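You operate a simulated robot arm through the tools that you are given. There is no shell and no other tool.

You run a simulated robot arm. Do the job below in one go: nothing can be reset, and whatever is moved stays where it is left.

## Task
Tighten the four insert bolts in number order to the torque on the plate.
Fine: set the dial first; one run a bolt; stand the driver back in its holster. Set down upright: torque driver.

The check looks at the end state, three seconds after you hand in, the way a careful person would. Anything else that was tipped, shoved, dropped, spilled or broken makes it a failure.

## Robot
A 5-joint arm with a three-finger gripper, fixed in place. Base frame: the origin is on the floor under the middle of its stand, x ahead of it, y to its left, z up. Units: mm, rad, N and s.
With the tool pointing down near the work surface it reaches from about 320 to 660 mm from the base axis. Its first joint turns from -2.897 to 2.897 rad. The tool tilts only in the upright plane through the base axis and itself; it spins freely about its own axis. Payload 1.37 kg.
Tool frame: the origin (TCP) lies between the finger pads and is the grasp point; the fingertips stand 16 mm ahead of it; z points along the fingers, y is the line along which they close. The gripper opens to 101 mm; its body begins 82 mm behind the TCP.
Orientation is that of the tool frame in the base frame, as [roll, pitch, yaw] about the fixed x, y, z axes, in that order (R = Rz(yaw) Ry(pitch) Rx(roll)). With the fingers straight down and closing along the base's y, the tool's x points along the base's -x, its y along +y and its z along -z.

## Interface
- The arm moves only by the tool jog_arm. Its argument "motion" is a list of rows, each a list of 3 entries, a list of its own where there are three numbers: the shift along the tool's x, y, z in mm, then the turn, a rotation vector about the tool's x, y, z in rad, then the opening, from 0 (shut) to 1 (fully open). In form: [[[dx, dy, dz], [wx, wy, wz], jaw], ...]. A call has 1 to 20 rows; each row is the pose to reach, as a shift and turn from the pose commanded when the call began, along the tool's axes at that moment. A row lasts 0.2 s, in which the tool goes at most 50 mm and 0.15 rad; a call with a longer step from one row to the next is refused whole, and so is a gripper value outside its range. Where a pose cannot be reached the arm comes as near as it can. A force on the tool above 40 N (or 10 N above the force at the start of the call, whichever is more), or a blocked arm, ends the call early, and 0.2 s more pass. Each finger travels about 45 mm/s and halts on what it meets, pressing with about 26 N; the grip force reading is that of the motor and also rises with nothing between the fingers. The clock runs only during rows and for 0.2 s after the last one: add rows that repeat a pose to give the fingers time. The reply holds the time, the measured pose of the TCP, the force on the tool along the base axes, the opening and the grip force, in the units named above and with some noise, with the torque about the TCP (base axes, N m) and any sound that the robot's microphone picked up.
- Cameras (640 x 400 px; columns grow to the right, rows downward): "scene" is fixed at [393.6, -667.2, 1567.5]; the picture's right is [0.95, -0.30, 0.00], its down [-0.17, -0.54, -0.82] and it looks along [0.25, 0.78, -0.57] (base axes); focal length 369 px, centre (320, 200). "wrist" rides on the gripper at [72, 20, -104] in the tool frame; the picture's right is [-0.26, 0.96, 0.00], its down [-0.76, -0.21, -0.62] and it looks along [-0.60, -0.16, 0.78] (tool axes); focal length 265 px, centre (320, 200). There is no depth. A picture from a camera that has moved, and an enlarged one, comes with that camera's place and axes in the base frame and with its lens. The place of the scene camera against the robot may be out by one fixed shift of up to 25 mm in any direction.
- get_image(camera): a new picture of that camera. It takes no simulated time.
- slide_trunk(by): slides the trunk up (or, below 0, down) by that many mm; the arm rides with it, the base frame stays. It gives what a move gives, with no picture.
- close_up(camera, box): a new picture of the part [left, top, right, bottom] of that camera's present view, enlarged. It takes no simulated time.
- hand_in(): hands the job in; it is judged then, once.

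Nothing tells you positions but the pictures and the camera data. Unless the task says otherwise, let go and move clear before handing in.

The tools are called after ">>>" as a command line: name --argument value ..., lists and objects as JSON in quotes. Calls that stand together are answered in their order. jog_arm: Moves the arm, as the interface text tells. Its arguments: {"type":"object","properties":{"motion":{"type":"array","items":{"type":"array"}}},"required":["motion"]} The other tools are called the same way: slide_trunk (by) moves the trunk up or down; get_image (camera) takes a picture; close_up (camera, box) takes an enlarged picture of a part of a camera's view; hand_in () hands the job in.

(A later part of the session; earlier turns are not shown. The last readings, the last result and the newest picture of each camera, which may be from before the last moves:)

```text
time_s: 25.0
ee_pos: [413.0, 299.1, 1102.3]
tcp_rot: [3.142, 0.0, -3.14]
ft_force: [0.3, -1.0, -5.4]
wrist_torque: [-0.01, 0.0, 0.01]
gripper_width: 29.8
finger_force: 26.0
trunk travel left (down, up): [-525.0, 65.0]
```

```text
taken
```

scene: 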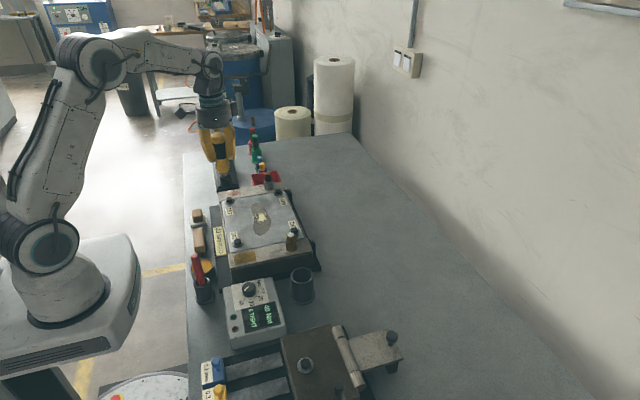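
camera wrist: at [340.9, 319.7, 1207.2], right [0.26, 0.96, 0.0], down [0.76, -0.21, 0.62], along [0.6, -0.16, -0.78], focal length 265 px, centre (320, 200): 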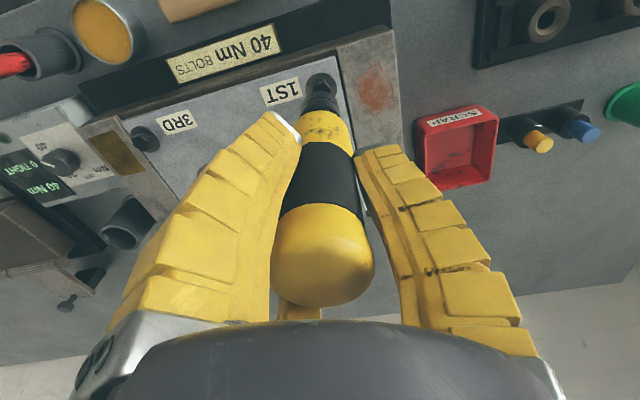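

>>> close_up --camera "wrist" --box '[270, 60, 370, 160]'

>>> close_up --camera "scene" --box '[180, 140, 280, 220]'

>>> close_up --camera "wrist" --box '[100, 80, 220, 180]'

```text
4.00 times, centred on (320, 110) of wrist
camera zoom: at [340.9, 319.7, 1207.2], right [0.26, 0.96, 0.0], down [0.76, -0.21, 0.62], along [0.6, -0.16, -0.78], focal length 1062 px, centre (320, 560)
```

zoom: 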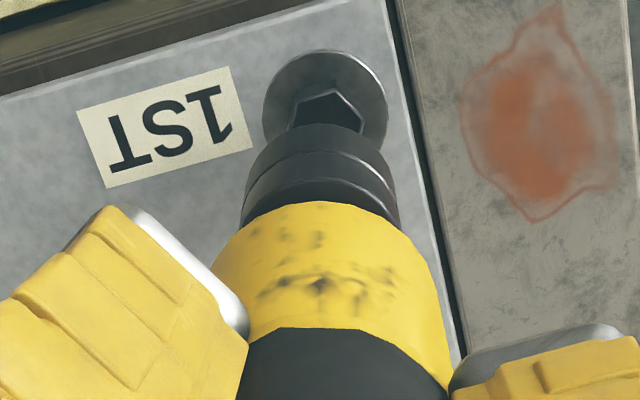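

```text
5.00 times, centred on (230, 180) of scene
camera zoom: at [393.6, -667.2, 1567.5], right [0.95, -0.3, 0.0], down [-0.17, -0.54, -0.82], along [0.25, 0.78, -0.57], focal length 1844 px, centre (770, 300)
```

zoom: 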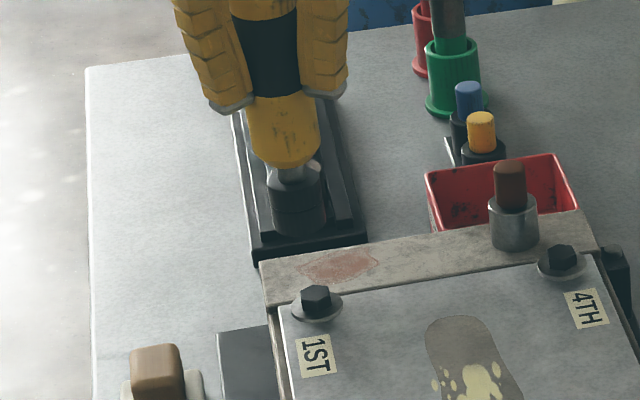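

```text
4.00 times, centred on (160, 130) of wrist
camera zoom: at [340.9, 319.7, 1207.2], right [0.26, 0.96, 0.0], down [0.76, -0.21, 0.62], along [0.6, -0.16, -0.78], focal length 1062 px, centre (960, 480)
```

zoom: 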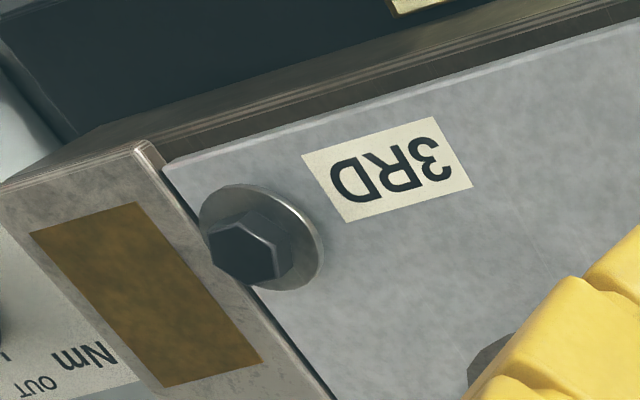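

The socket is nearly over the 1ST bolt, which I measure at about 2 mm further in x and in y. I'll correct that and lower to roughly 10 mm above the bolt head for a check.

>>> jog_arm --motion '[[[-1.7, 1.5, 15], [0, 0, 0], 0.05], [[-1.7, 1.5, 32], [0, 0, 0], 0.05], [[-1.7, 1.5, 48], [0, 0, 0], 0.05], [[-1.7, 1.5, 48], [0, 0, 0], 0.05]]'

>>> close_up --camera "wrist" --box '[270, 60, 370, 160]'

>>> close_up --camera "scene" --box '[190, 160, 270, 220]'

```text
time_s: 26.0
ee_pos: [414.8, 300.3, 1053.4]
tcp_rot: [3.141, 0.001, 3.141]
ft_force: [-0.1, -0.4, -6.0]
wrist_torque: [0.01, -0.02, 0.01]
gripper_width: 29.7
finger_force: 26.1
trunk travel left (down, up): [-525.0, 65.0]
```

```text
4.00 times, centred on (320, 110) of wrist
camera zoom: at [342.7, 321.0, 1158.5], right [0.26, 0.96, 0.0], down [0.76, -0.21, 0.62], along [0.6, -0.16, -0.78], focal length 1062 px, centre (320, 560)
```

zoom: 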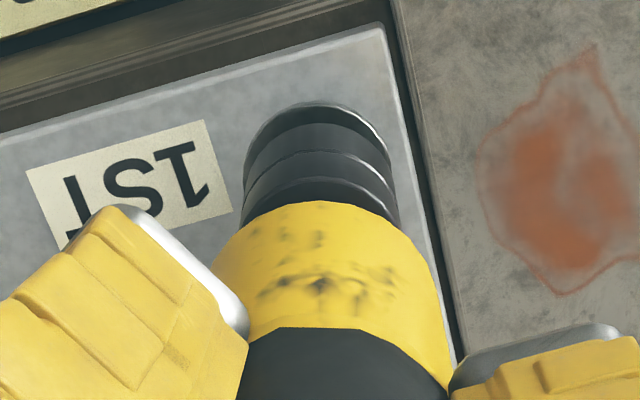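

```text
6.67 times, centred on (230, 190) of scene
camera zoom: at [393.6, -667.2, 1567.5], right [0.95, -0.3, 0.0], down [-0.17, -0.54, -0.82], along [0.25, 0.78, -0.57], focal length 2459 px, centre (920, 267)
```

zoom: 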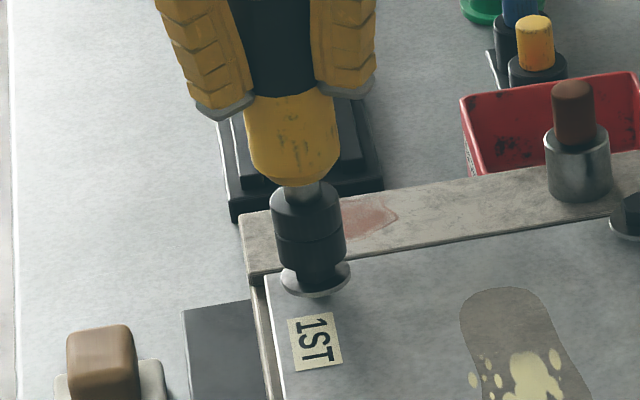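

>>> close_up --camera "wrist" --box '[300, 75, 350, 115]'

>>> close_up --camera "scene" --box '[212, 180, 248, 205]'

```text
10.00 times, centred on (325, 95) of wrist
camera zoom: at [342.7, 321.0, 1158.5], right [0.26, 0.96, 0.0], down [0.76, -0.21, 0.62], along [0.6, -0.16, -0.78], focal length 2654 px, centre (270, 1250)
```

zoom: 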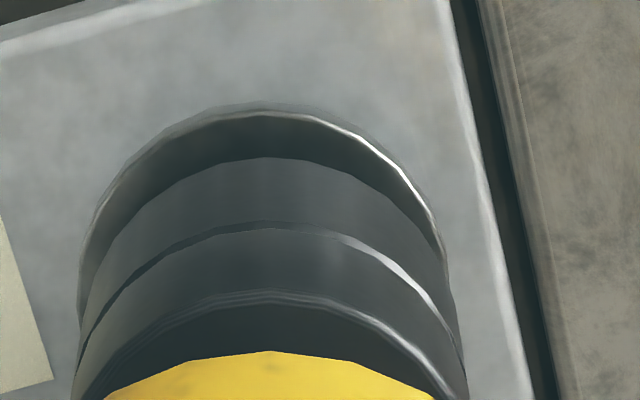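

```text
16.00 times, centred on (230, 192) of scene
camera zoom: at [393.6, -667.2, 1567.5], right [0.95, -0.3, 0.0], down [-0.17, -0.54, -0.82], along [0.25, 0.78, -0.57], focal length 5902 px, centre (1760, 320)
```

zoom: 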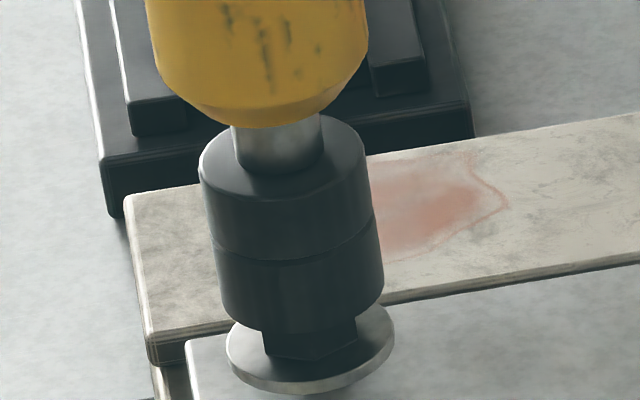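

In both views the socket is lined up over the 1ST bolt to within about a millimetre. I'll lower in small steps and watch the force and sound.

>>> jog_arm --motion '[[[0, 0, 2], [0, 0, 0], 0.05], [[0, 0, 4], [0, 0, 0], 0.05], [[0, 0, 6], [0, 0, 0], 0.05], [[0, 0, 8], [0, 0, 0], 0.05], [[0, 0, 8], [0, 0, 0], 0.05]]'

>>> close_up --camera "scene" --box '[212, 180, 248, 205]'

>>> close_up --camera "wrist" --box '[300, 75, 350, 115]'

```text
time_s: 27.2
ee_pos: [414.6, 301.4, 1046.6]
tcp_rot: [-3.141, 0.0, -3.142]
ft_force: [-0.3, 0.6, -5.6]
wrist_torque: [-0.02, -0.02, 0.0]
gripper_width: 30.1
finger_force: 26.1
trunk travel left (down, up): [-525.0, 65.0]
```

```text
16.00 times, centred on (230, 192) of scene
camera zoom: at [393.6, -667.2, 1567.5], right [0.95, -0.3, 0.0], down [-0.17, -0.54, -0.82], along [0.25, 0.78, -0.57], focal length 5902 px, centre (1760, 320)
```

zoom: 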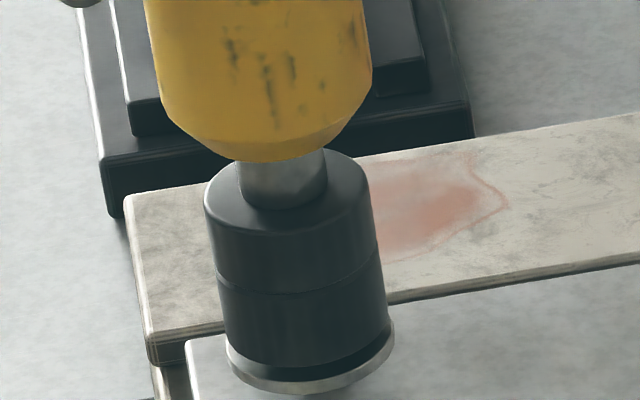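

```text
10.00 times, centred on (325, 95) of wrist
camera zoom: at [342.5, 321.6, 1150.8], right [0.26, 0.96, 0.0], down [0.76, -0.21, 0.62], along [0.6, -0.16, -0.78], focal length 2654 px, centre (270, 1250)
```

zoom: 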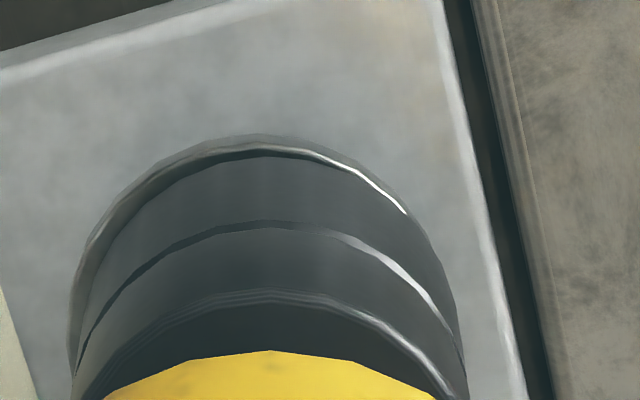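

The socket has dropped over the bolt head with no side load and is about 3 mm above the washer. I'll keep pressing down in 1 mm steps.

>>> jog_arm --motion '[[[0, 0, 1], [0, 0, 0], 0.05], [[0, 0, 2], [0, 0, 0], 0.05], [[0, 0, 3], [0, 0, 0], 0.05], [[0, 0, 3], [0, 0, 0], 0.05]]'

>>> close_up --camera "scene" --box '[212, 180, 248, 205]'

>>> close_up --camera "scene" --box '[220, 270, 300, 350]'

```text
time_s: 28.2
ee_pos: [415.9, 301.6, 1042.4]
tcp_rot: [3.14, 0.002, -3.141]
ft_force: [0.4, -0.8, -2.5]
wrist_torque: [-0.04, -0.05, -0.01]
gripper_width: 29.9
finger_force: 25.9
trunk travel left (down, up): [-525.0, 65.0]
```

```text
16.00 times, centred on (230, 192) of scene
camera zoom: at [393.6, -667.2, 1567.5], right [0.95, -0.3, 0.0], down [-0.17, -0.54, -0.82], along [0.25, 0.78, -0.57], focal length 5902 px, centre (1760, 320)
```

zoom: 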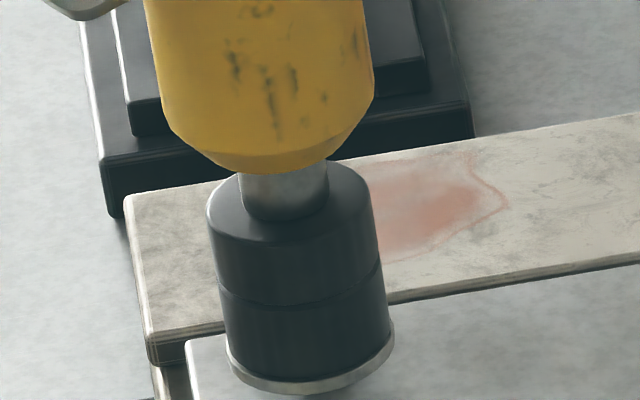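

```text
5.00 times, centred on (260, 310) of scene
camera zoom: at [393.6, -667.2, 1567.5], right [0.95, -0.3, 0.0], down [-0.17, -0.54, -0.82], along [0.25, 0.78, -0.57], focal length 1844 px, centre (620, -350)
```

zoom: 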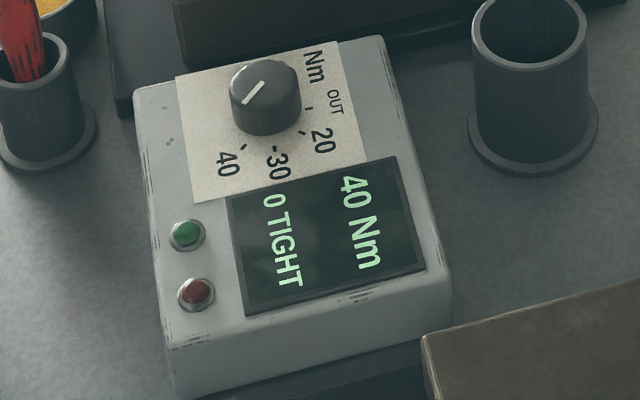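

First contact shows as about 3 N, and the display still reads 40 Nm, 0 TIGHT. I'll press a little more and listen for the driver.

>>> jog_arm --motion '[[[0, 0, 1], [0, 0, 0], 0.05], [[0, 0, 2], [0, 0, 0], 0.05], [[0, 0, 2], [0, 0, 0], 0.05]]'

>>> close_up --camera "scene" --box '[212, 180, 248, 205]'

>>> close_up --camera "scene" --box '[220, 270, 300, 350]'

```text
time_s: 29.0
ee_pos: [415.3, 301.2, 1041.7]
tcp_rot: [-3.14, -0.001, -3.141]
ft_force: [1.9, 0.2, -1.3]
wrist_torque: [0.02, -0.26, 0.05]
gripper_width: 30.7
finger_force: 25.7
trunk travel left (down, up): [-525.0, 65.0]
```

```text
16.00 times, centred on (230, 192) of scene
camera zoom: at [393.6, -667.2, 1567.5], right [0.95, -0.3, 0.0], down [-0.17, -0.54, -0.82], along [0.25, 0.78, -0.57], focal length 5902 px, centre (1760, 320)
```

zoom: 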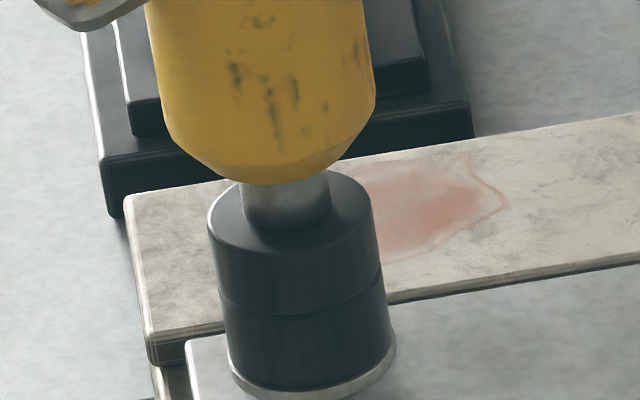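

```text
5.00 times, centred on (260, 310) of scene
camera zoom: at [393.6, -667.2, 1567.5], right [0.95, -0.3, 0.0], down [-0.17, -0.54, -0.82], along [0.25, 0.78, -0.57], focal length 1844 px, centre (620, -350)
```

zoom: 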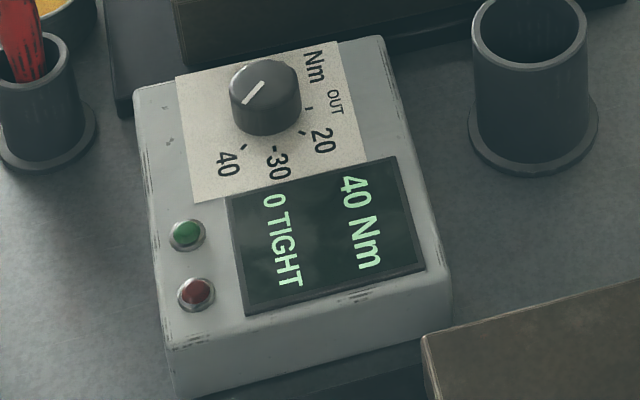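

Contact is still light and nothing has started. I'll press down a bit further.

>>> jog_arm --motion '[[[0, 0, 1], [0, 0, 0], 0.05], [[0, 0, 2], [0, 0, 0], 0.05], [[0, 0, 3], [0, 0, 0], 0.05], [[0, 0, 3], [0, 0, 0], 0.05]]'

>>> close_up --camera "scene" --box '[212, 180, 248, 205]'

>>> close_up --camera "scene" --box '[220, 270, 300, 350]'

>>> get_image --camera "wrist"

```text
time_s: 30.0
ee_pos: [413.6, 300.4, 1038.3]
tcp_rot: [-3.138, -0.002, 3.14]
ft_force: [-0.4, 0.3, -3.2]
wrist_torque: [0.06, -0.03, 0.0]
gripper_width: 30.1
finger_force: 26.2
trunk travel left (down, up): [-525.0, 65.0]
```

```text
16.00 times, centred on (230, 192) of scene
camera zoom: at [393.6, -667.2, 1567.5], right [0.95, -0.3, 0.0], down [-0.17, -0.54, -0.82], along [0.25, 0.78, -0.57], focal length 5902 px, centre (1760, 320)
```

zoom: 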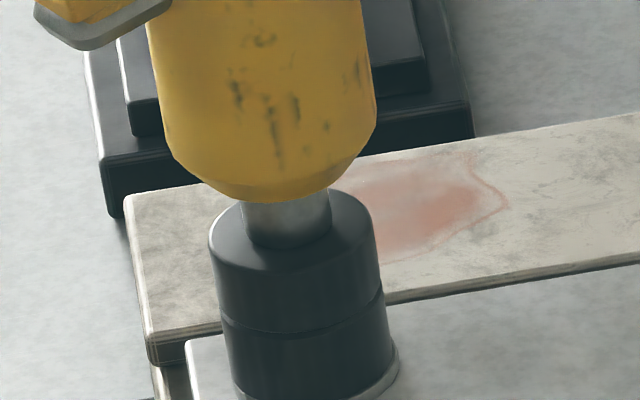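

```text
5.00 times, centred on (260, 310) of scene
camera zoom: at [393.6, -667.2, 1567.5], right [0.95, -0.3, 0.0], down [-0.17, -0.54, -0.82], along [0.25, 0.78, -0.57], focal length 1844 px, centre (620, -350)
```

zoom: 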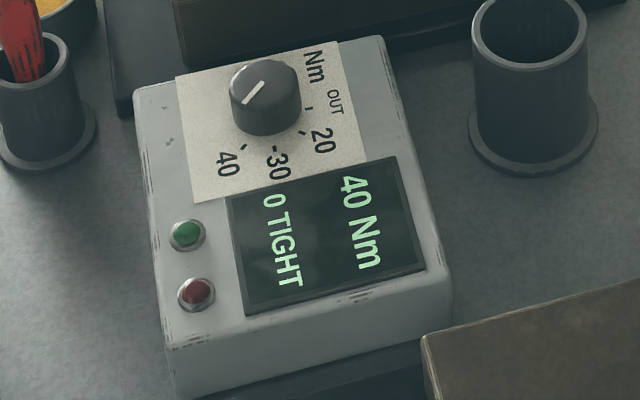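

```text
taken
camera wrist: at [342.3, 321.2, 1142.5], right [0.26, 0.96, 0.0], down [0.76, -0.21, 0.62], along [0.6, -0.17, -0.78], focal length 265 px, centre (320, 200)
```

wrist: 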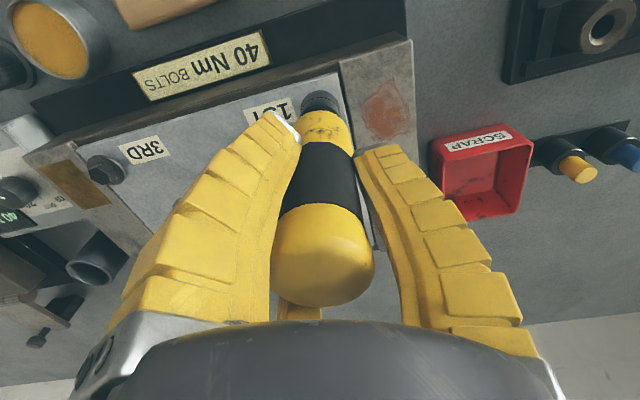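

>>> close_up --camera "scene" --box '[212, 187, 248, 212]'

>>> close_up --camera "wrist" --box '[295, 75, 355, 120]'

>>> close_up --camera "wrist" --box '[240, 60, 400, 160]'

```text
16.00 times, centred on (230, 200) of scene
camera zoom: at [393.6, -667.2, 1567.5], right [0.95, -0.3, 0.0], down [-0.17, -0.54, -0.82], along [0.25, 0.78, -0.57], focal length 5902 px, centre (1760, 208)
```

zoom: 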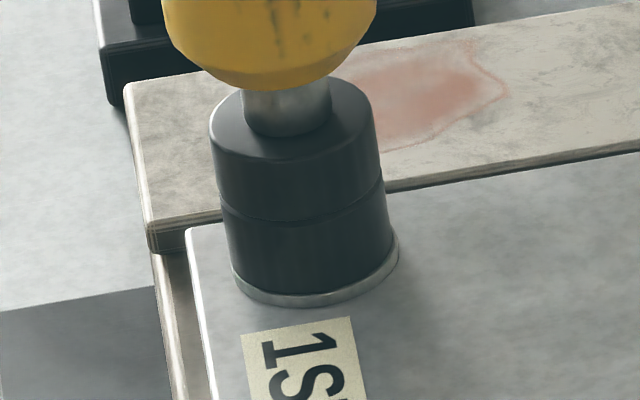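

```text
8.89 times, centred on (325, 98) of wrist
camera zoom: at [342.3, 321.2, 1142.5], right [0.26, 0.96, 0.0], down [0.76, -0.21, 0.62], along [0.6, -0.17, -0.78], focal length 2359 px, centre (276, 1111)
```

zoom: 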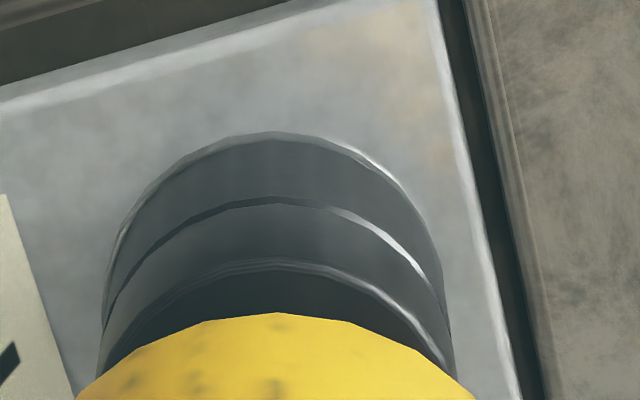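

```text
4.00 times, centred on (320, 110) of wrist
camera zoom: at [342.3, 321.2, 1142.5], right [0.26, 0.96, 0.0], down [0.76, -0.21, 0.62], along [0.6, -0.17, -0.78], focal length 1062 px, centre (320, 560)
```

zoom: 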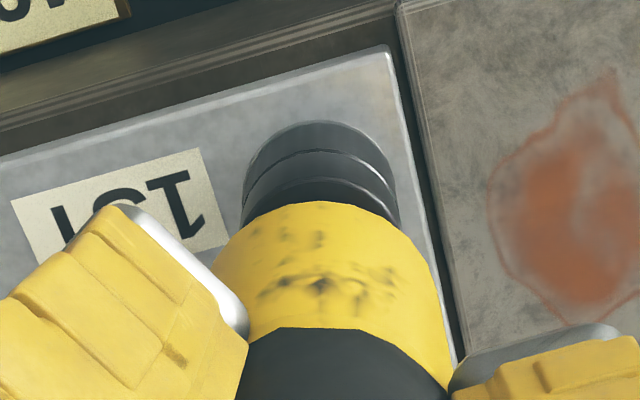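

The socket is seated nicely on the bolt, right at the washer. I'll press further for a real axial force.

>>> jog_arm --motion '[[[0, 0, 1], [0, 0, 0], 0.05], [[0, 0, 2], [0, 0, 0], 0.05], [[0, 0, 2], [0, 0, 0], 0.05]]'

>>> close_up --camera "scene" --box '[212, 187, 248, 212]'

>>> close_up --camera "scene" --box '[220, 270, 300, 350]'

```text
time_s: 30.8
ee_pos: [413.2, 300.3, 1038.3]
tcp_rot: [-3.141, 0.001, 3.141]
ft_force: [0.9, -0.8, 3.2]
wrist_torque: [-0.26, -0.02, -0.04]
gripper_width: 30.8
finger_force: 26.2
trunk travel left (down, up): [-525.0, 65.0]
```

```text
16.00 times, centred on (230, 200) of scene
camera zoom: at [393.6, -667.2, 1567.5], right [0.95, -0.3, 0.0], down [-0.17, -0.54, -0.82], along [0.25, 0.78, -0.57], focal length 5902 px, centre (1760, 208)
```

zoom: 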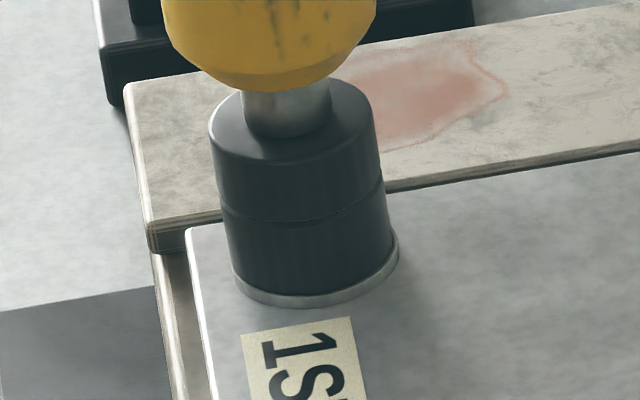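

```text
5.00 times, centred on (260, 310) of scene
camera zoom: at [393.6, -667.2, 1567.5], right [0.95, -0.3, 0.0], down [-0.17, -0.54, -0.82], along [0.25, 0.78, -0.57], focal length 1844 px, centre (620, -350)
```

zoom: 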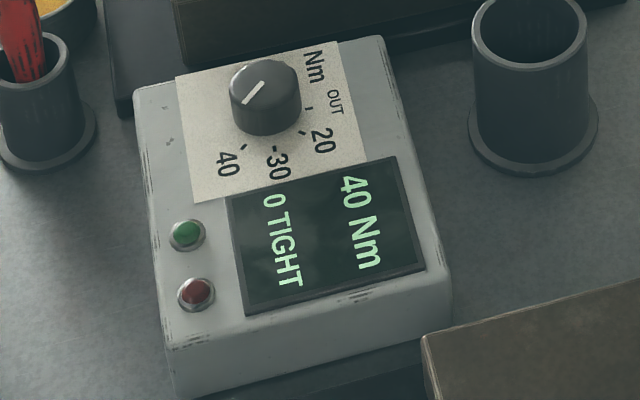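

The socket is now seated hard, with about 8.6 N of net press. I'll add more press in small steps and hold briefly.

>>> jog_arm --motion '[[[0, 0, 0.7], [0, 0, 0], 0.05], [[0, 0, 1.4], [0, 0, 0], 0.05], [[0, 0, 2], [0, 0, 0], 0.05], [[0, 0, 2], [0, 0, 0], 0.05]]'

>>> close_up --camera "scene" --box '[220, 270, 300, 350]'

>>> close_up --camera "scene" --box '[205, 160, 255, 212]'

```text
time_s: 31.8
ee_pos: [415.0, 300.9, 1036.9]
tcp_rot: [3.138, 0.004, 3.14]
ft_force: [1.5, -0.8, 16.5]
wrist_torque: [-0.21, -0.15, 0.0]
gripper_width: 34.3
finger_force: 25.9
trunk travel left (down, up): [-525.0, 65.0]
```

```text
5.00 times, centred on (260, 310) of scene
camera zoom: at [393.6, -667.2, 1567.5], right [0.95, -0.3, 0.0], down [-0.17, -0.54, -0.82], along [0.25, 0.78, -0.57], focal length 1844 px, centre (620, -350)
```

zoom: 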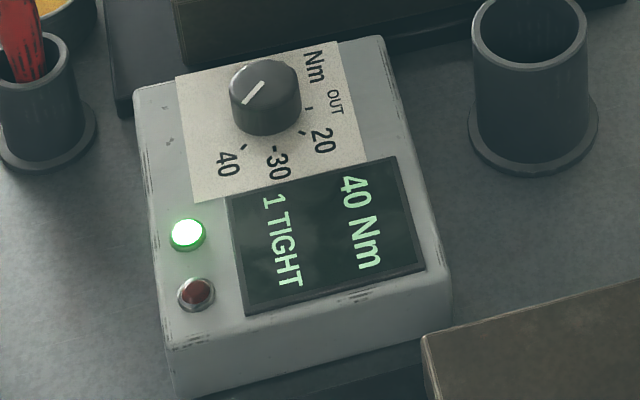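

```text
7.69 times, centred on (230, 186) of scene
camera zoom: at [393.6, -667.2, 1567.5], right [0.95, -0.3, 0.0], down [-0.17, -0.54, -0.82], along [0.25, 0.78, -0.57], focal length 2838 px, centre (1012, 308)
```

zoom: 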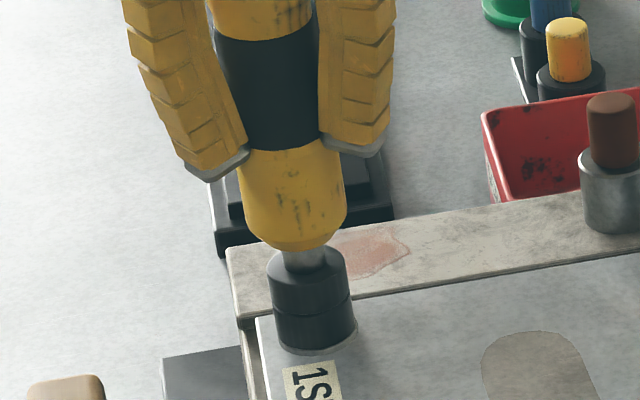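

The run happened: the green lamp is lit and the display reads 1 TIGHT. I'll lift straight up off the 1ST bolt now.

>>> jog_arm --motion '[[[0, 0, -4], [0, 0, 0], 0.05], [[0, 0, -10], [0, 0, 0], 0.05], [[0, 0, -25], [0, 0, 0], 0.05], [[0, 0, -45], [0, 0, 0], 0.05], [[0, 0, -65], [0, 0, 0], 0.05], [[0, 0, -80], [0, 0, 0], 0.05], [[0, 0, -80], [0, 0, 0], 0.05]]'

>>> get_image --camera "scene"

>>> get_image --camera "wrist"

>>> close_up --camera "scene" --box '[190, 110, 320, 240]'

>>> close_up --camera "scene" --box '[220, 270, 300, 350]'

```text
time_s: 33.4
ee_pos: [414.0, 300.5, 1113.8]
tcp_rot: [3.141, 0.001, -3.141]
ft_force: [-0.7, -0.3, -4.6]
wrist_torque: [0.0, -0.01, -0.01]
gripper_width: 29.9
finger_force: 25.7
trunk travel left (down, up): [-525.0, 65.0]
```

```text
taken
```

scene: 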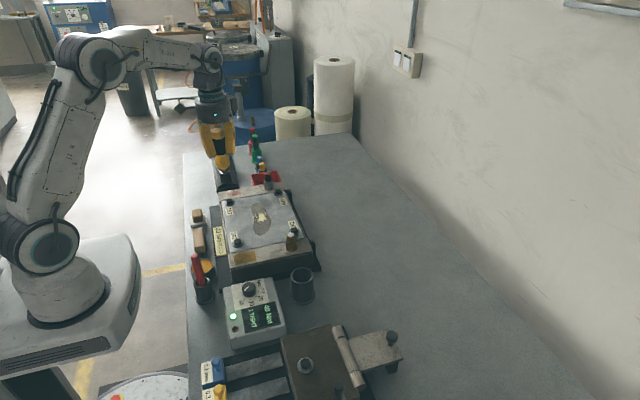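

```text
taken
camera wrist: at [342.3, 321.4, 1219.2], right [0.26, 0.96, 0.0], down [0.76, -0.21, 0.62], along [0.6, -0.16, -0.78], focal length 265 px, centre (320, 200)
```

wrist: 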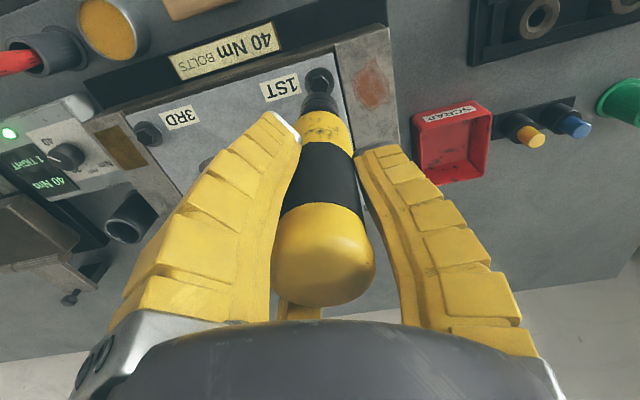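

```text
3.08 times, centred on (255, 175) of scene
camera zoom: at [393.6, -667.2, 1567.5], right [0.95, -0.3, 0.0], down [-0.17, -0.54, -0.82], along [0.25, 0.78, -0.57], focal length 1135 px, centre (520, 277)
```

zoom: 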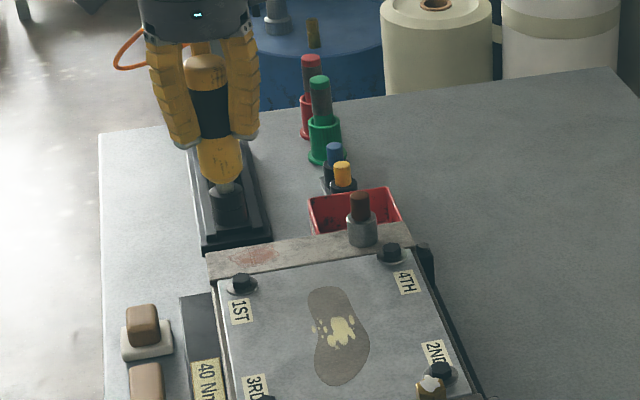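

```text
5.00 times, centred on (260, 310) of scene
camera zoom: at [393.6, -667.2, 1567.5], right [0.95, -0.3, 0.0], down [-0.17, -0.54, -0.82], along [0.25, 0.78, -0.57], focal length 1844 px, centre (620, -350)
```

zoom: 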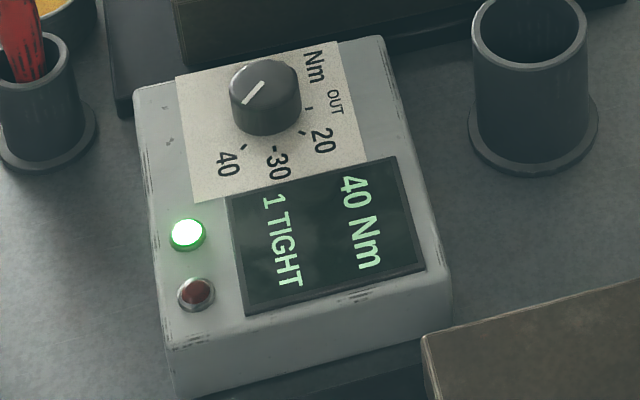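

The first bolt is tight and the driver is clear. Next I'll get accurate pixel positions of all four bolts so I can work out the offsets from bolt 1.

>>> close_up --camera "scene" --box '[212, 187, 248, 212]'

>>> close_up --camera "scene" --box '[276, 216, 312, 241]'

>>> close_up --camera "scene" --box '[220, 230, 256, 255]'

>>> close_up --camera "scene" --box '[260, 177, 296, 202]'

```text
16.00 times, centred on (230, 200) of scene
camera zoom: at [393.6, -667.2, 1567.5], right [0.95, -0.3, 0.0], down [-0.17, -0.54, -0.82], along [0.25, 0.78, -0.57], focal length 5902 px, centre (1760, 208)
```

zoom: 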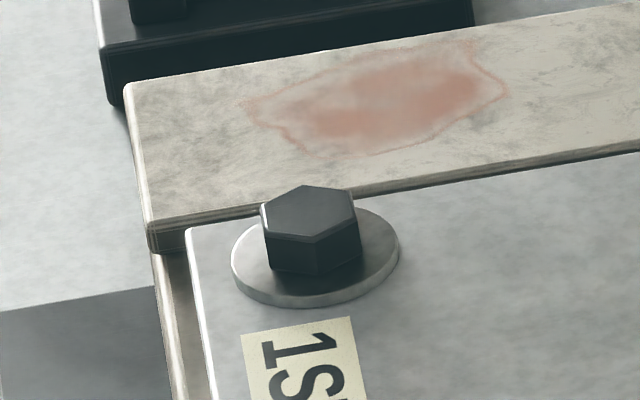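

```text
16.00 times, centred on (294, 228) of scene
camera zoom: at [393.6, -667.2, 1567.5], right [0.95, -0.3, 0.0], down [-0.17, -0.54, -0.82], along [0.25, 0.78, -0.57], focal length 5902 px, centre (736, -256)
```

zoom: 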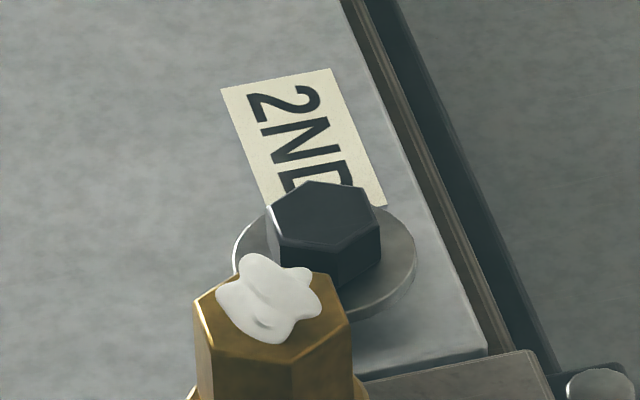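

```text
16.00 times, centred on (238, 242) of scene
camera zoom: at [393.6, -667.2, 1567.5], right [0.95, -0.3, 0.0], down [-0.17, -0.54, -0.82], along [0.25, 0.78, -0.57], focal length 5902 px, centre (1632, -480)
```

zoom: 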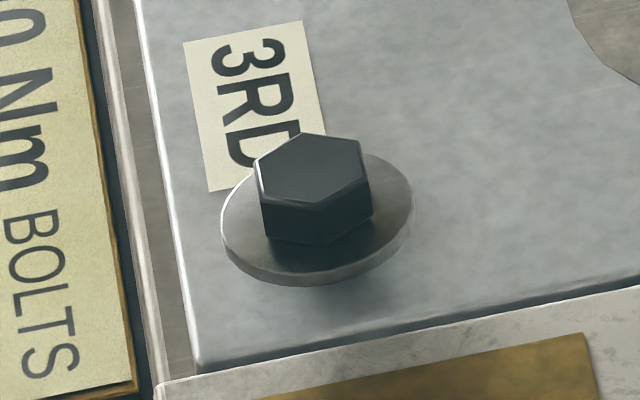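

```text
16.00 times, centred on (278, 190) of scene
camera zoom: at [393.6, -667.2, 1567.5], right [0.95, -0.3, 0.0], down [-0.17, -0.54, -0.82], along [0.25, 0.78, -0.57], focal length 5902 px, centre (992, 368)
```

zoom: 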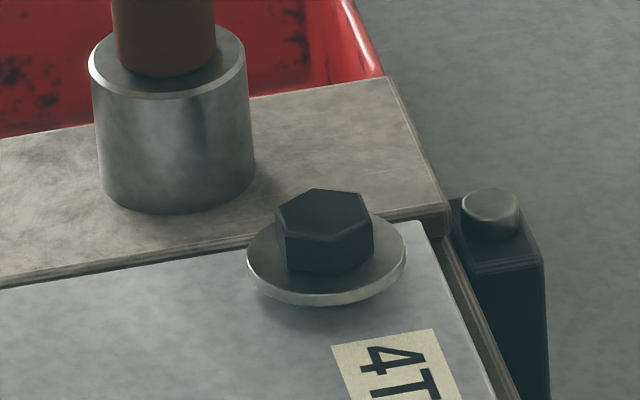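

Estimates put bolt 2 at about (+151.5, -195.5) from bolt 1. I'll carry the driver there at height and refine the position from above.

>>> jog_arm --motion '[[[-8, -10, 0], [0, 0, 0], 0.05], [[-25, -32, 0], [0, 0, 0], 0.05], [[-45, -58, 0], [0, 0, 0], 0.05], [[-65, -84, 0], [0, 0, 0], 0.05], [[-85, -110, 0], [0, 0, 0], 0.05], [[-105, -136, 0], [0, 0, 0], 0.05], [[-125, -162, 0], [0, 0, 0], 0.05], [[-142, -183, 0], [0, 0, 0], 0.05], [[-151.5, -195.5, 0], [0, 0, 0], 0.05], [[-151.5, -195.5, 0], [0, 0, 0], 0.05]]'

>>> get_image --camera "wrist"

>>> close_up --camera "wrist" --box '[270, 60, 370, 160]'

>>> close_up --camera "scene" --box '[250, 160, 330, 250]'

```text
time_s: 35.6
ee_pos: [567.5, 105.5, 1114.7]
tcp_rot: [-3.141, 0.002, 3.141]
ft_force: [-0.4, -0.1, -4.8]
wrist_torque: [-0.03, 0.02, -0.02]
gripper_width: 29.9
finger_force: 26.3
trunk travel left (down, up): [-525.0, 65.0]
```

```text
taken
camera wrist: at [494.3, 126.2, 1218.8], right [0.26, 0.96, 0.0], down [0.76, -0.21, 0.62], along [0.6, -0.16, -0.78], focal length 265 px, centre (320, 200)
```

wrist: 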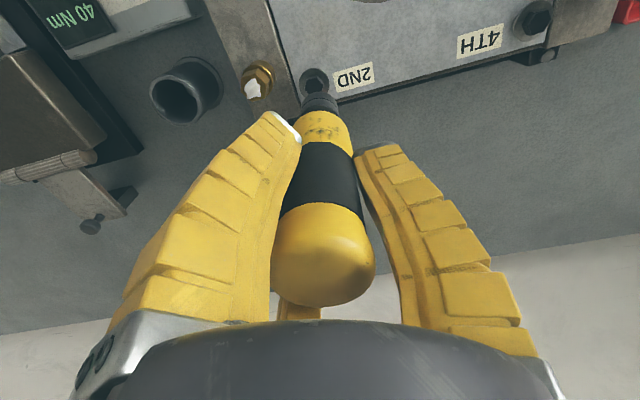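

```text
4.00 times, centred on (320, 110) of wrist
camera zoom: at [494.3, 126.2, 1218.8], right [0.26, 0.96, 0.0], down [0.76, -0.21, 0.62], along [0.6, -0.16, -0.78], focal length 1062 px, centre (320, 560)
```

zoom: 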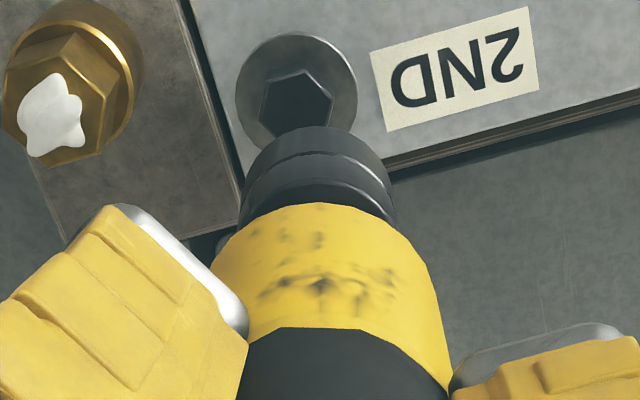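

```text
4.44 times, centred on (290, 205) of scene
camera zoom: at [393.6, -667.2, 1567.5], right [0.95, -0.3, 0.0], down [-0.17, -0.54, -0.82], along [0.25, 0.78, -0.57], focal length 1639 px, centre (453, 178)
```

zoom: 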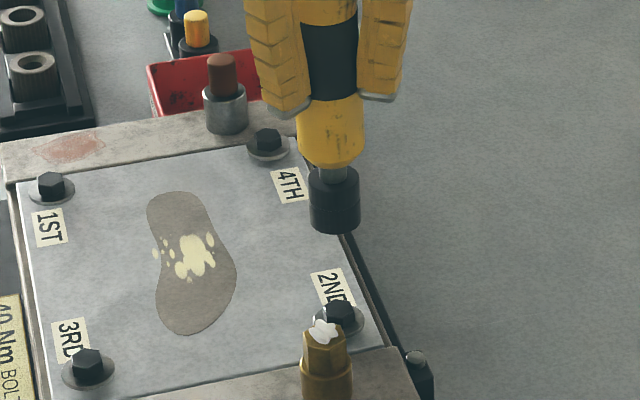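

Bolt 2 lies about (-1.7, -5.4) mm from the driver axis. I'll correct that and lower to just above its head.

>>> jog_arm --motion '[[[1.7, -5.35, 0], [0, 0, 0], 0.05], [[1.7, -5.35, 15], [0, 0, 0], 0.05], [[1.7, -5.35, 32], [0, 0, 0], 0.05], [[1.7, -5.35, 48], [0, 0, 0], 0.05], [[1.7, -5.35, 58], [0, 0, 0], 0.05], [[1.7, -5.35, 58], [0, 0, 0], 0.05]]'

>>> close_up --camera "wrist" --box '[300, 75, 350, 115]'

>>> close_up --camera "scene" --box '[276, 208, 312, 233]'

>>> close_up --camera "scene" --box '[250, 160, 330, 250]'

```text
time_s: 37.0
ee_pos: [564.3, 99.6, 1055.4]
tcp_rot: [-3.141, 0.001, 3.141]
ft_force: [1.0, 0.2, -4.3]
wrist_torque: [-0.01, -0.01, 0.01]
gripper_width: 29.9
finger_force: 26.1
trunk travel left (down, up): [-525.0, 65.0]
```

```text
10.00 times, centred on (325, 95) of wrist
camera zoom: at [492.4, 120.3, 1160.5], right [0.26, 0.96, 0.0], down [0.76, -0.21, 0.62], along [0.6, -0.16, -0.78], focal length 2654 px, centre (270, 1250)
```

zoom: 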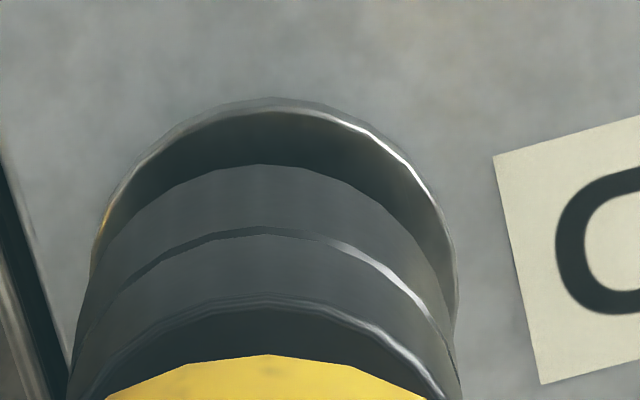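

```text
16.00 times, centred on (294, 220) of scene
camera zoom: at [393.6, -667.2, 1567.5], right [0.95, -0.3, 0.0], down [-0.17, -0.54, -0.82], along [0.25, 0.78, -0.57], focal length 5902 px, centre (736, -128)
```

zoom: 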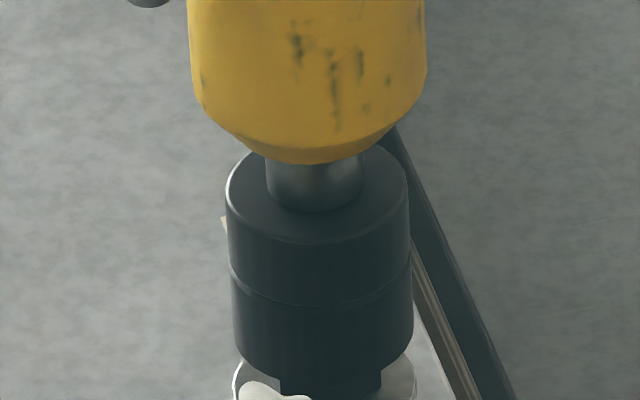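

```text
4.44 times, centred on (290, 205) of scene
camera zoom: at [393.6, -667.2, 1567.5], right [0.95, -0.3, 0.0], down [-0.17, -0.54, -0.82], along [0.25, 0.78, -0.57], focal length 1639 px, centre (453, 178)
```

zoom: 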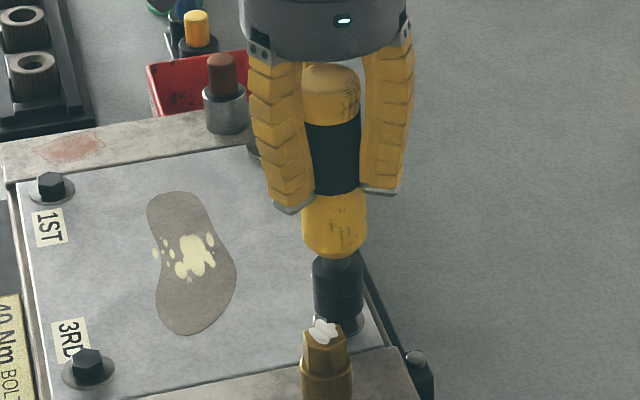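

The alignment is good, with about half a millimetre left to correct. I'll lower the socket over bolt 2's head step by step.

>>> jog_arm --motion '[[[-0.6, 0.4, 2], [0, 0, 0], 0.05], [[-0.6, 0.4, 5], [0, 0, 0], 0.05], [[-0.6, 0.4, 8], [0, 0, 0], 0.05], [[-0.6, 0.4, 11], [0, 0, 0], 0.05], [[-0.6, 0.4, 13], [0, 0, 0], 0.05], [[-0.6, 0.4, 15], [0, 0, 0], 0.05], [[-0.6, 0.4, 15], [0, 0, 0], 0.05]]'

>>> close_up --camera "wrist" --box '[295, 75, 355, 120]'

>>> close_up --camera "scene" --box '[276, 216, 312, 241]'

```text
time_s: 38.6
ee_pos: [565.7, 99.8, 1041.6]
tcp_rot: [-3.141, 0.0, 3.141]
ft_force: [1.5, -0.8, 1.3]
wrist_torque: [-0.05, -0.13, -0.03]
gripper_width: 30.7
finger_force: 26.3
trunk travel left (down, up): [-525.0, 65.0]
```

```text
8.89 times, centred on (325, 98) of wrist
camera zoom: at [493.0, 120.8, 1146.4], right [0.27, 0.96, 0.0], down [0.76, -0.21, 0.62], along [0.6, -0.16, -0.78], focal length 2359 px, centre (276, 1111)
```

zoom: 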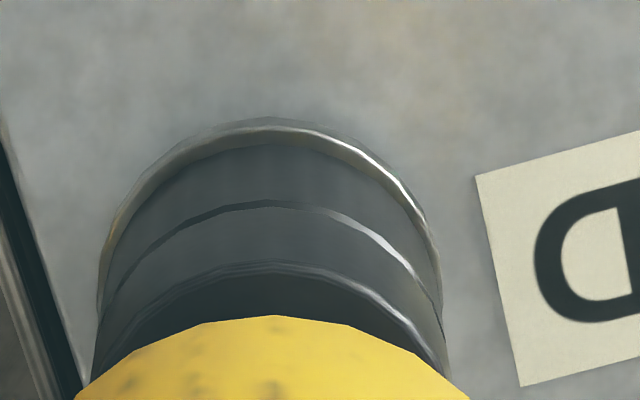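

```text
16.00 times, centred on (294, 228) of scene
camera zoom: at [393.6, -667.2, 1567.5], right [0.95, -0.3, 0.0], down [-0.17, -0.54, -0.82], along [0.25, 0.78, -0.57], focal length 5902 px, centre (736, -256)
```

zoom: 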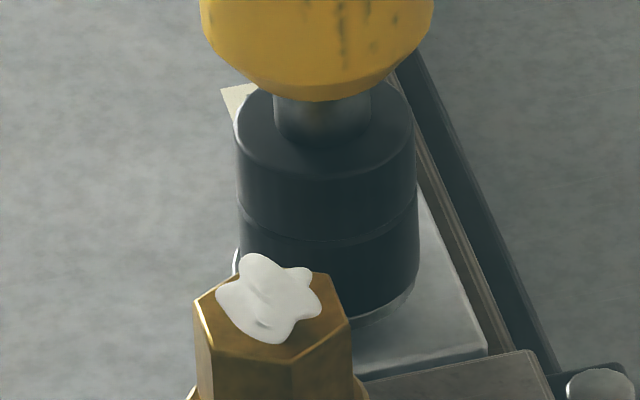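

Light contact shows a small side force asking for a shift toward +x and -y. I'll ease over by half a millimetre and continue down.

>>> jog_arm --motion '[[[-0.5, -0.3, 0], [0, 0, 0], 0.05], [[-0.5, -0.3, 1], [0, 0, 0], 0.05], [[-0.5, -0.3, 2], [0, 0, 0], 0.05], [[-0.5, -0.3, 2], [0, 0, 0], 0.05]]'

>>> close_up --camera "scene" --box '[276, 216, 312, 241]'

>>> close_up --camera "scene" --box '[220, 270, 300, 350]'

```text
time_s: 39.6
ee_pos: [565.5, 99.7, 1039.2]
tcp_rot: [3.141, -0.002, 3.141]
ft_force: [0.0, 0.4, -3.4]
wrist_torque: [0.04, 0.05, 0.02]
gripper_width: 30.5
finger_force: 25.6
trunk travel left (down, up): [-525.0, 65.0]
```

```text
16.00 times, centred on (294, 228) of scene
camera zoom: at [393.6, -667.2, 1567.5], right [0.95, -0.3, 0.0], down [-0.17, -0.54, -0.82], along [0.25, 0.78, -0.57], focal length 5902 px, centre (736, -256)
```

zoom: 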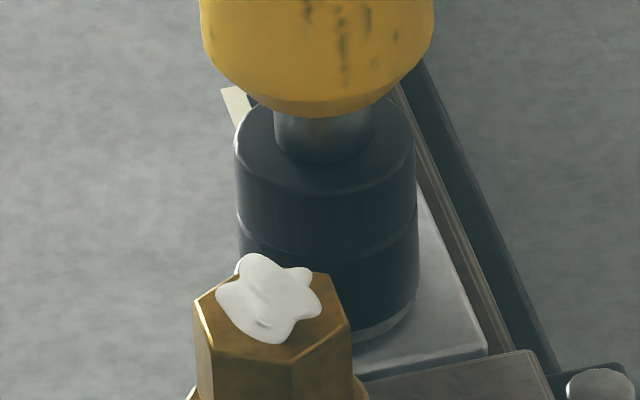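

```text
5.00 times, centred on (260, 310) of scene
camera zoom: at [393.6, -667.2, 1567.5], right [0.95, -0.3, 0.0], down [-0.17, -0.54, -0.82], along [0.25, 0.78, -0.57], focal length 1844 px, centre (620, -350)
```

zoom: 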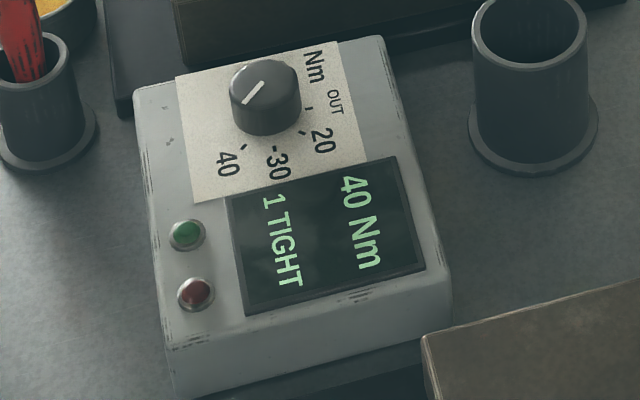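

The socket has slid onto the bolt and the side load is gone. I'll press to start the run.

>>> jog_arm --motion '[[[0, 0, 1], [0, 0, 0], 0.05], [[0, 0, 2], [0, 0, 0], 0.05], [[0, 0, 3], [0, 0, 0], 0.05], [[0, 0, 4], [0, 0, 0], 0.05], [[0, 0, 4.5], [0, 0, 0], 0.05], [[0, 0, 5], [0, 0, 0], 0.05], [[0, 0, 5], [0, 0, 0], 0.05]]'

>>> close_up --camera "scene" --box '[276, 216, 312, 241]'

>>> close_up --camera "scene" --box '[220, 270, 300, 350]'

```text
time_s: 41.2
ee_pos: [565.7, 101.6, 1036.4]
tcp_rot: [3.141, 0.005, -3.142]
ft_force: [4.2, -1.4, 15.2]
wrist_torque: [-0.22, -0.17, 0.03]
gripper_width: 34.0
finger_force: 26.1
trunk travel left (down, up): [-525.0, 65.0]
```

```text
16.00 times, centred on (294, 228) of scene
camera zoom: at [393.6, -667.2, 1567.5], right [0.95, -0.3, 0.0], down [-0.17, -0.54, -0.82], along [0.25, 0.78, -0.57], focal length 5902 px, centre (736, -256)
```

zoom: 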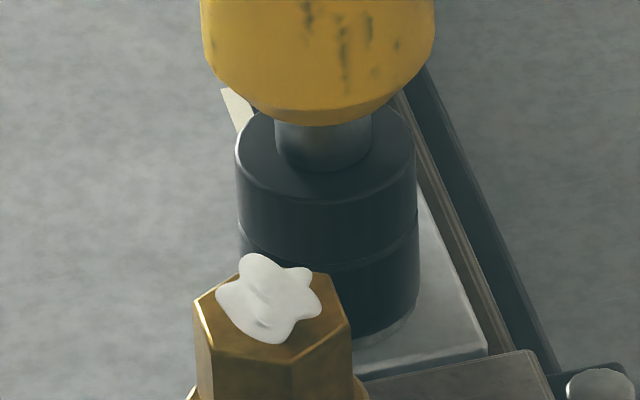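

```text
5.00 times, centred on (260, 310) of scene
camera zoom: at [393.6, -667.2, 1567.5], right [0.95, -0.3, 0.0], down [-0.17, -0.54, -0.82], along [0.25, 0.78, -0.57], focal length 1844 px, centre (620, -350)
```

zoom: 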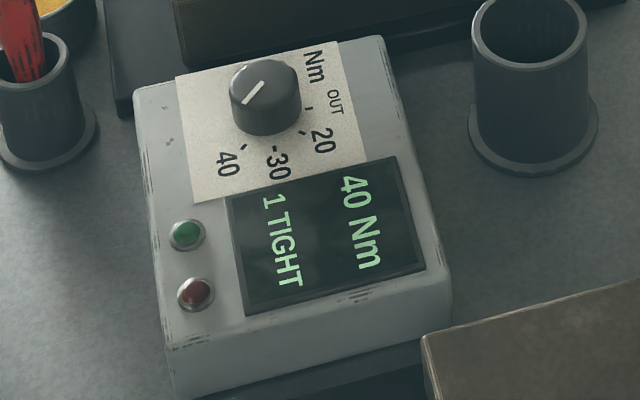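

About 20 N of press and no run yet. I'll add a little more and hold.

>>> jog_arm --motion '[[[0, 0, 0.4], [0, 0, 0], 0.05], [[0, 0, 0.8], [0, 0, 0], 0.05], [[0, 0, 0.8], [0, 0, 0], 0.05]]'

>>> close_up --camera "scene" --box '[220, 270, 300, 350]'

>>> close_up --camera "scene" --box '[250, 160, 330, 250]'

```text
time_s: 42.0
ee_pos: [564.6, 99.0, 1034.8]
tcp_rot: [-3.141, 0.002, -3.141]
ft_force: [4.9, -2.2, 19.0]
wrist_torque: [-0.11, -0.2, 0.0]
gripper_width: 35.5
finger_force: 25.8
trunk travel left (down, up): [-525.0, 65.0]
```

```text
5.00 times, centred on (260, 310) of scene
camera zoom: at [393.6, -667.2, 1567.5], right [0.95, -0.3, 0.0], down [-0.17, -0.54, -0.82], along [0.25, 0.78, -0.57], focal length 1844 px, centre (620, -350)
```

zoom: 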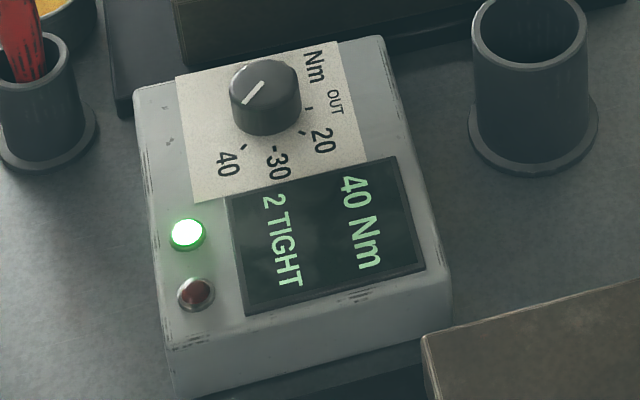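

```text
4.44 times, centred on (290, 205) of scene
camera zoom: at [393.6, -667.2, 1567.5], right [0.95, -0.3, 0.0], down [-0.17, -0.54, -0.82], along [0.25, 0.78, -0.57], focal length 1639 px, centre (453, 178)
```

zoom: 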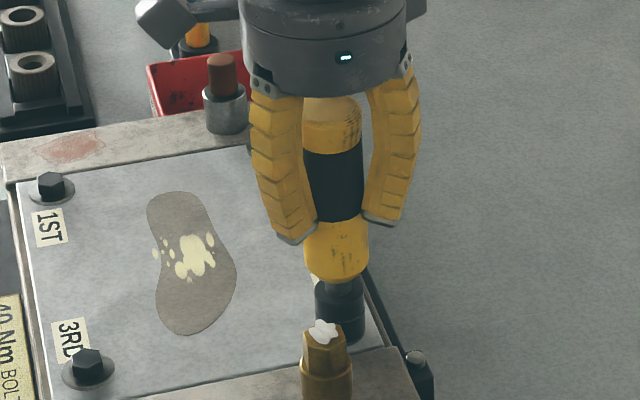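

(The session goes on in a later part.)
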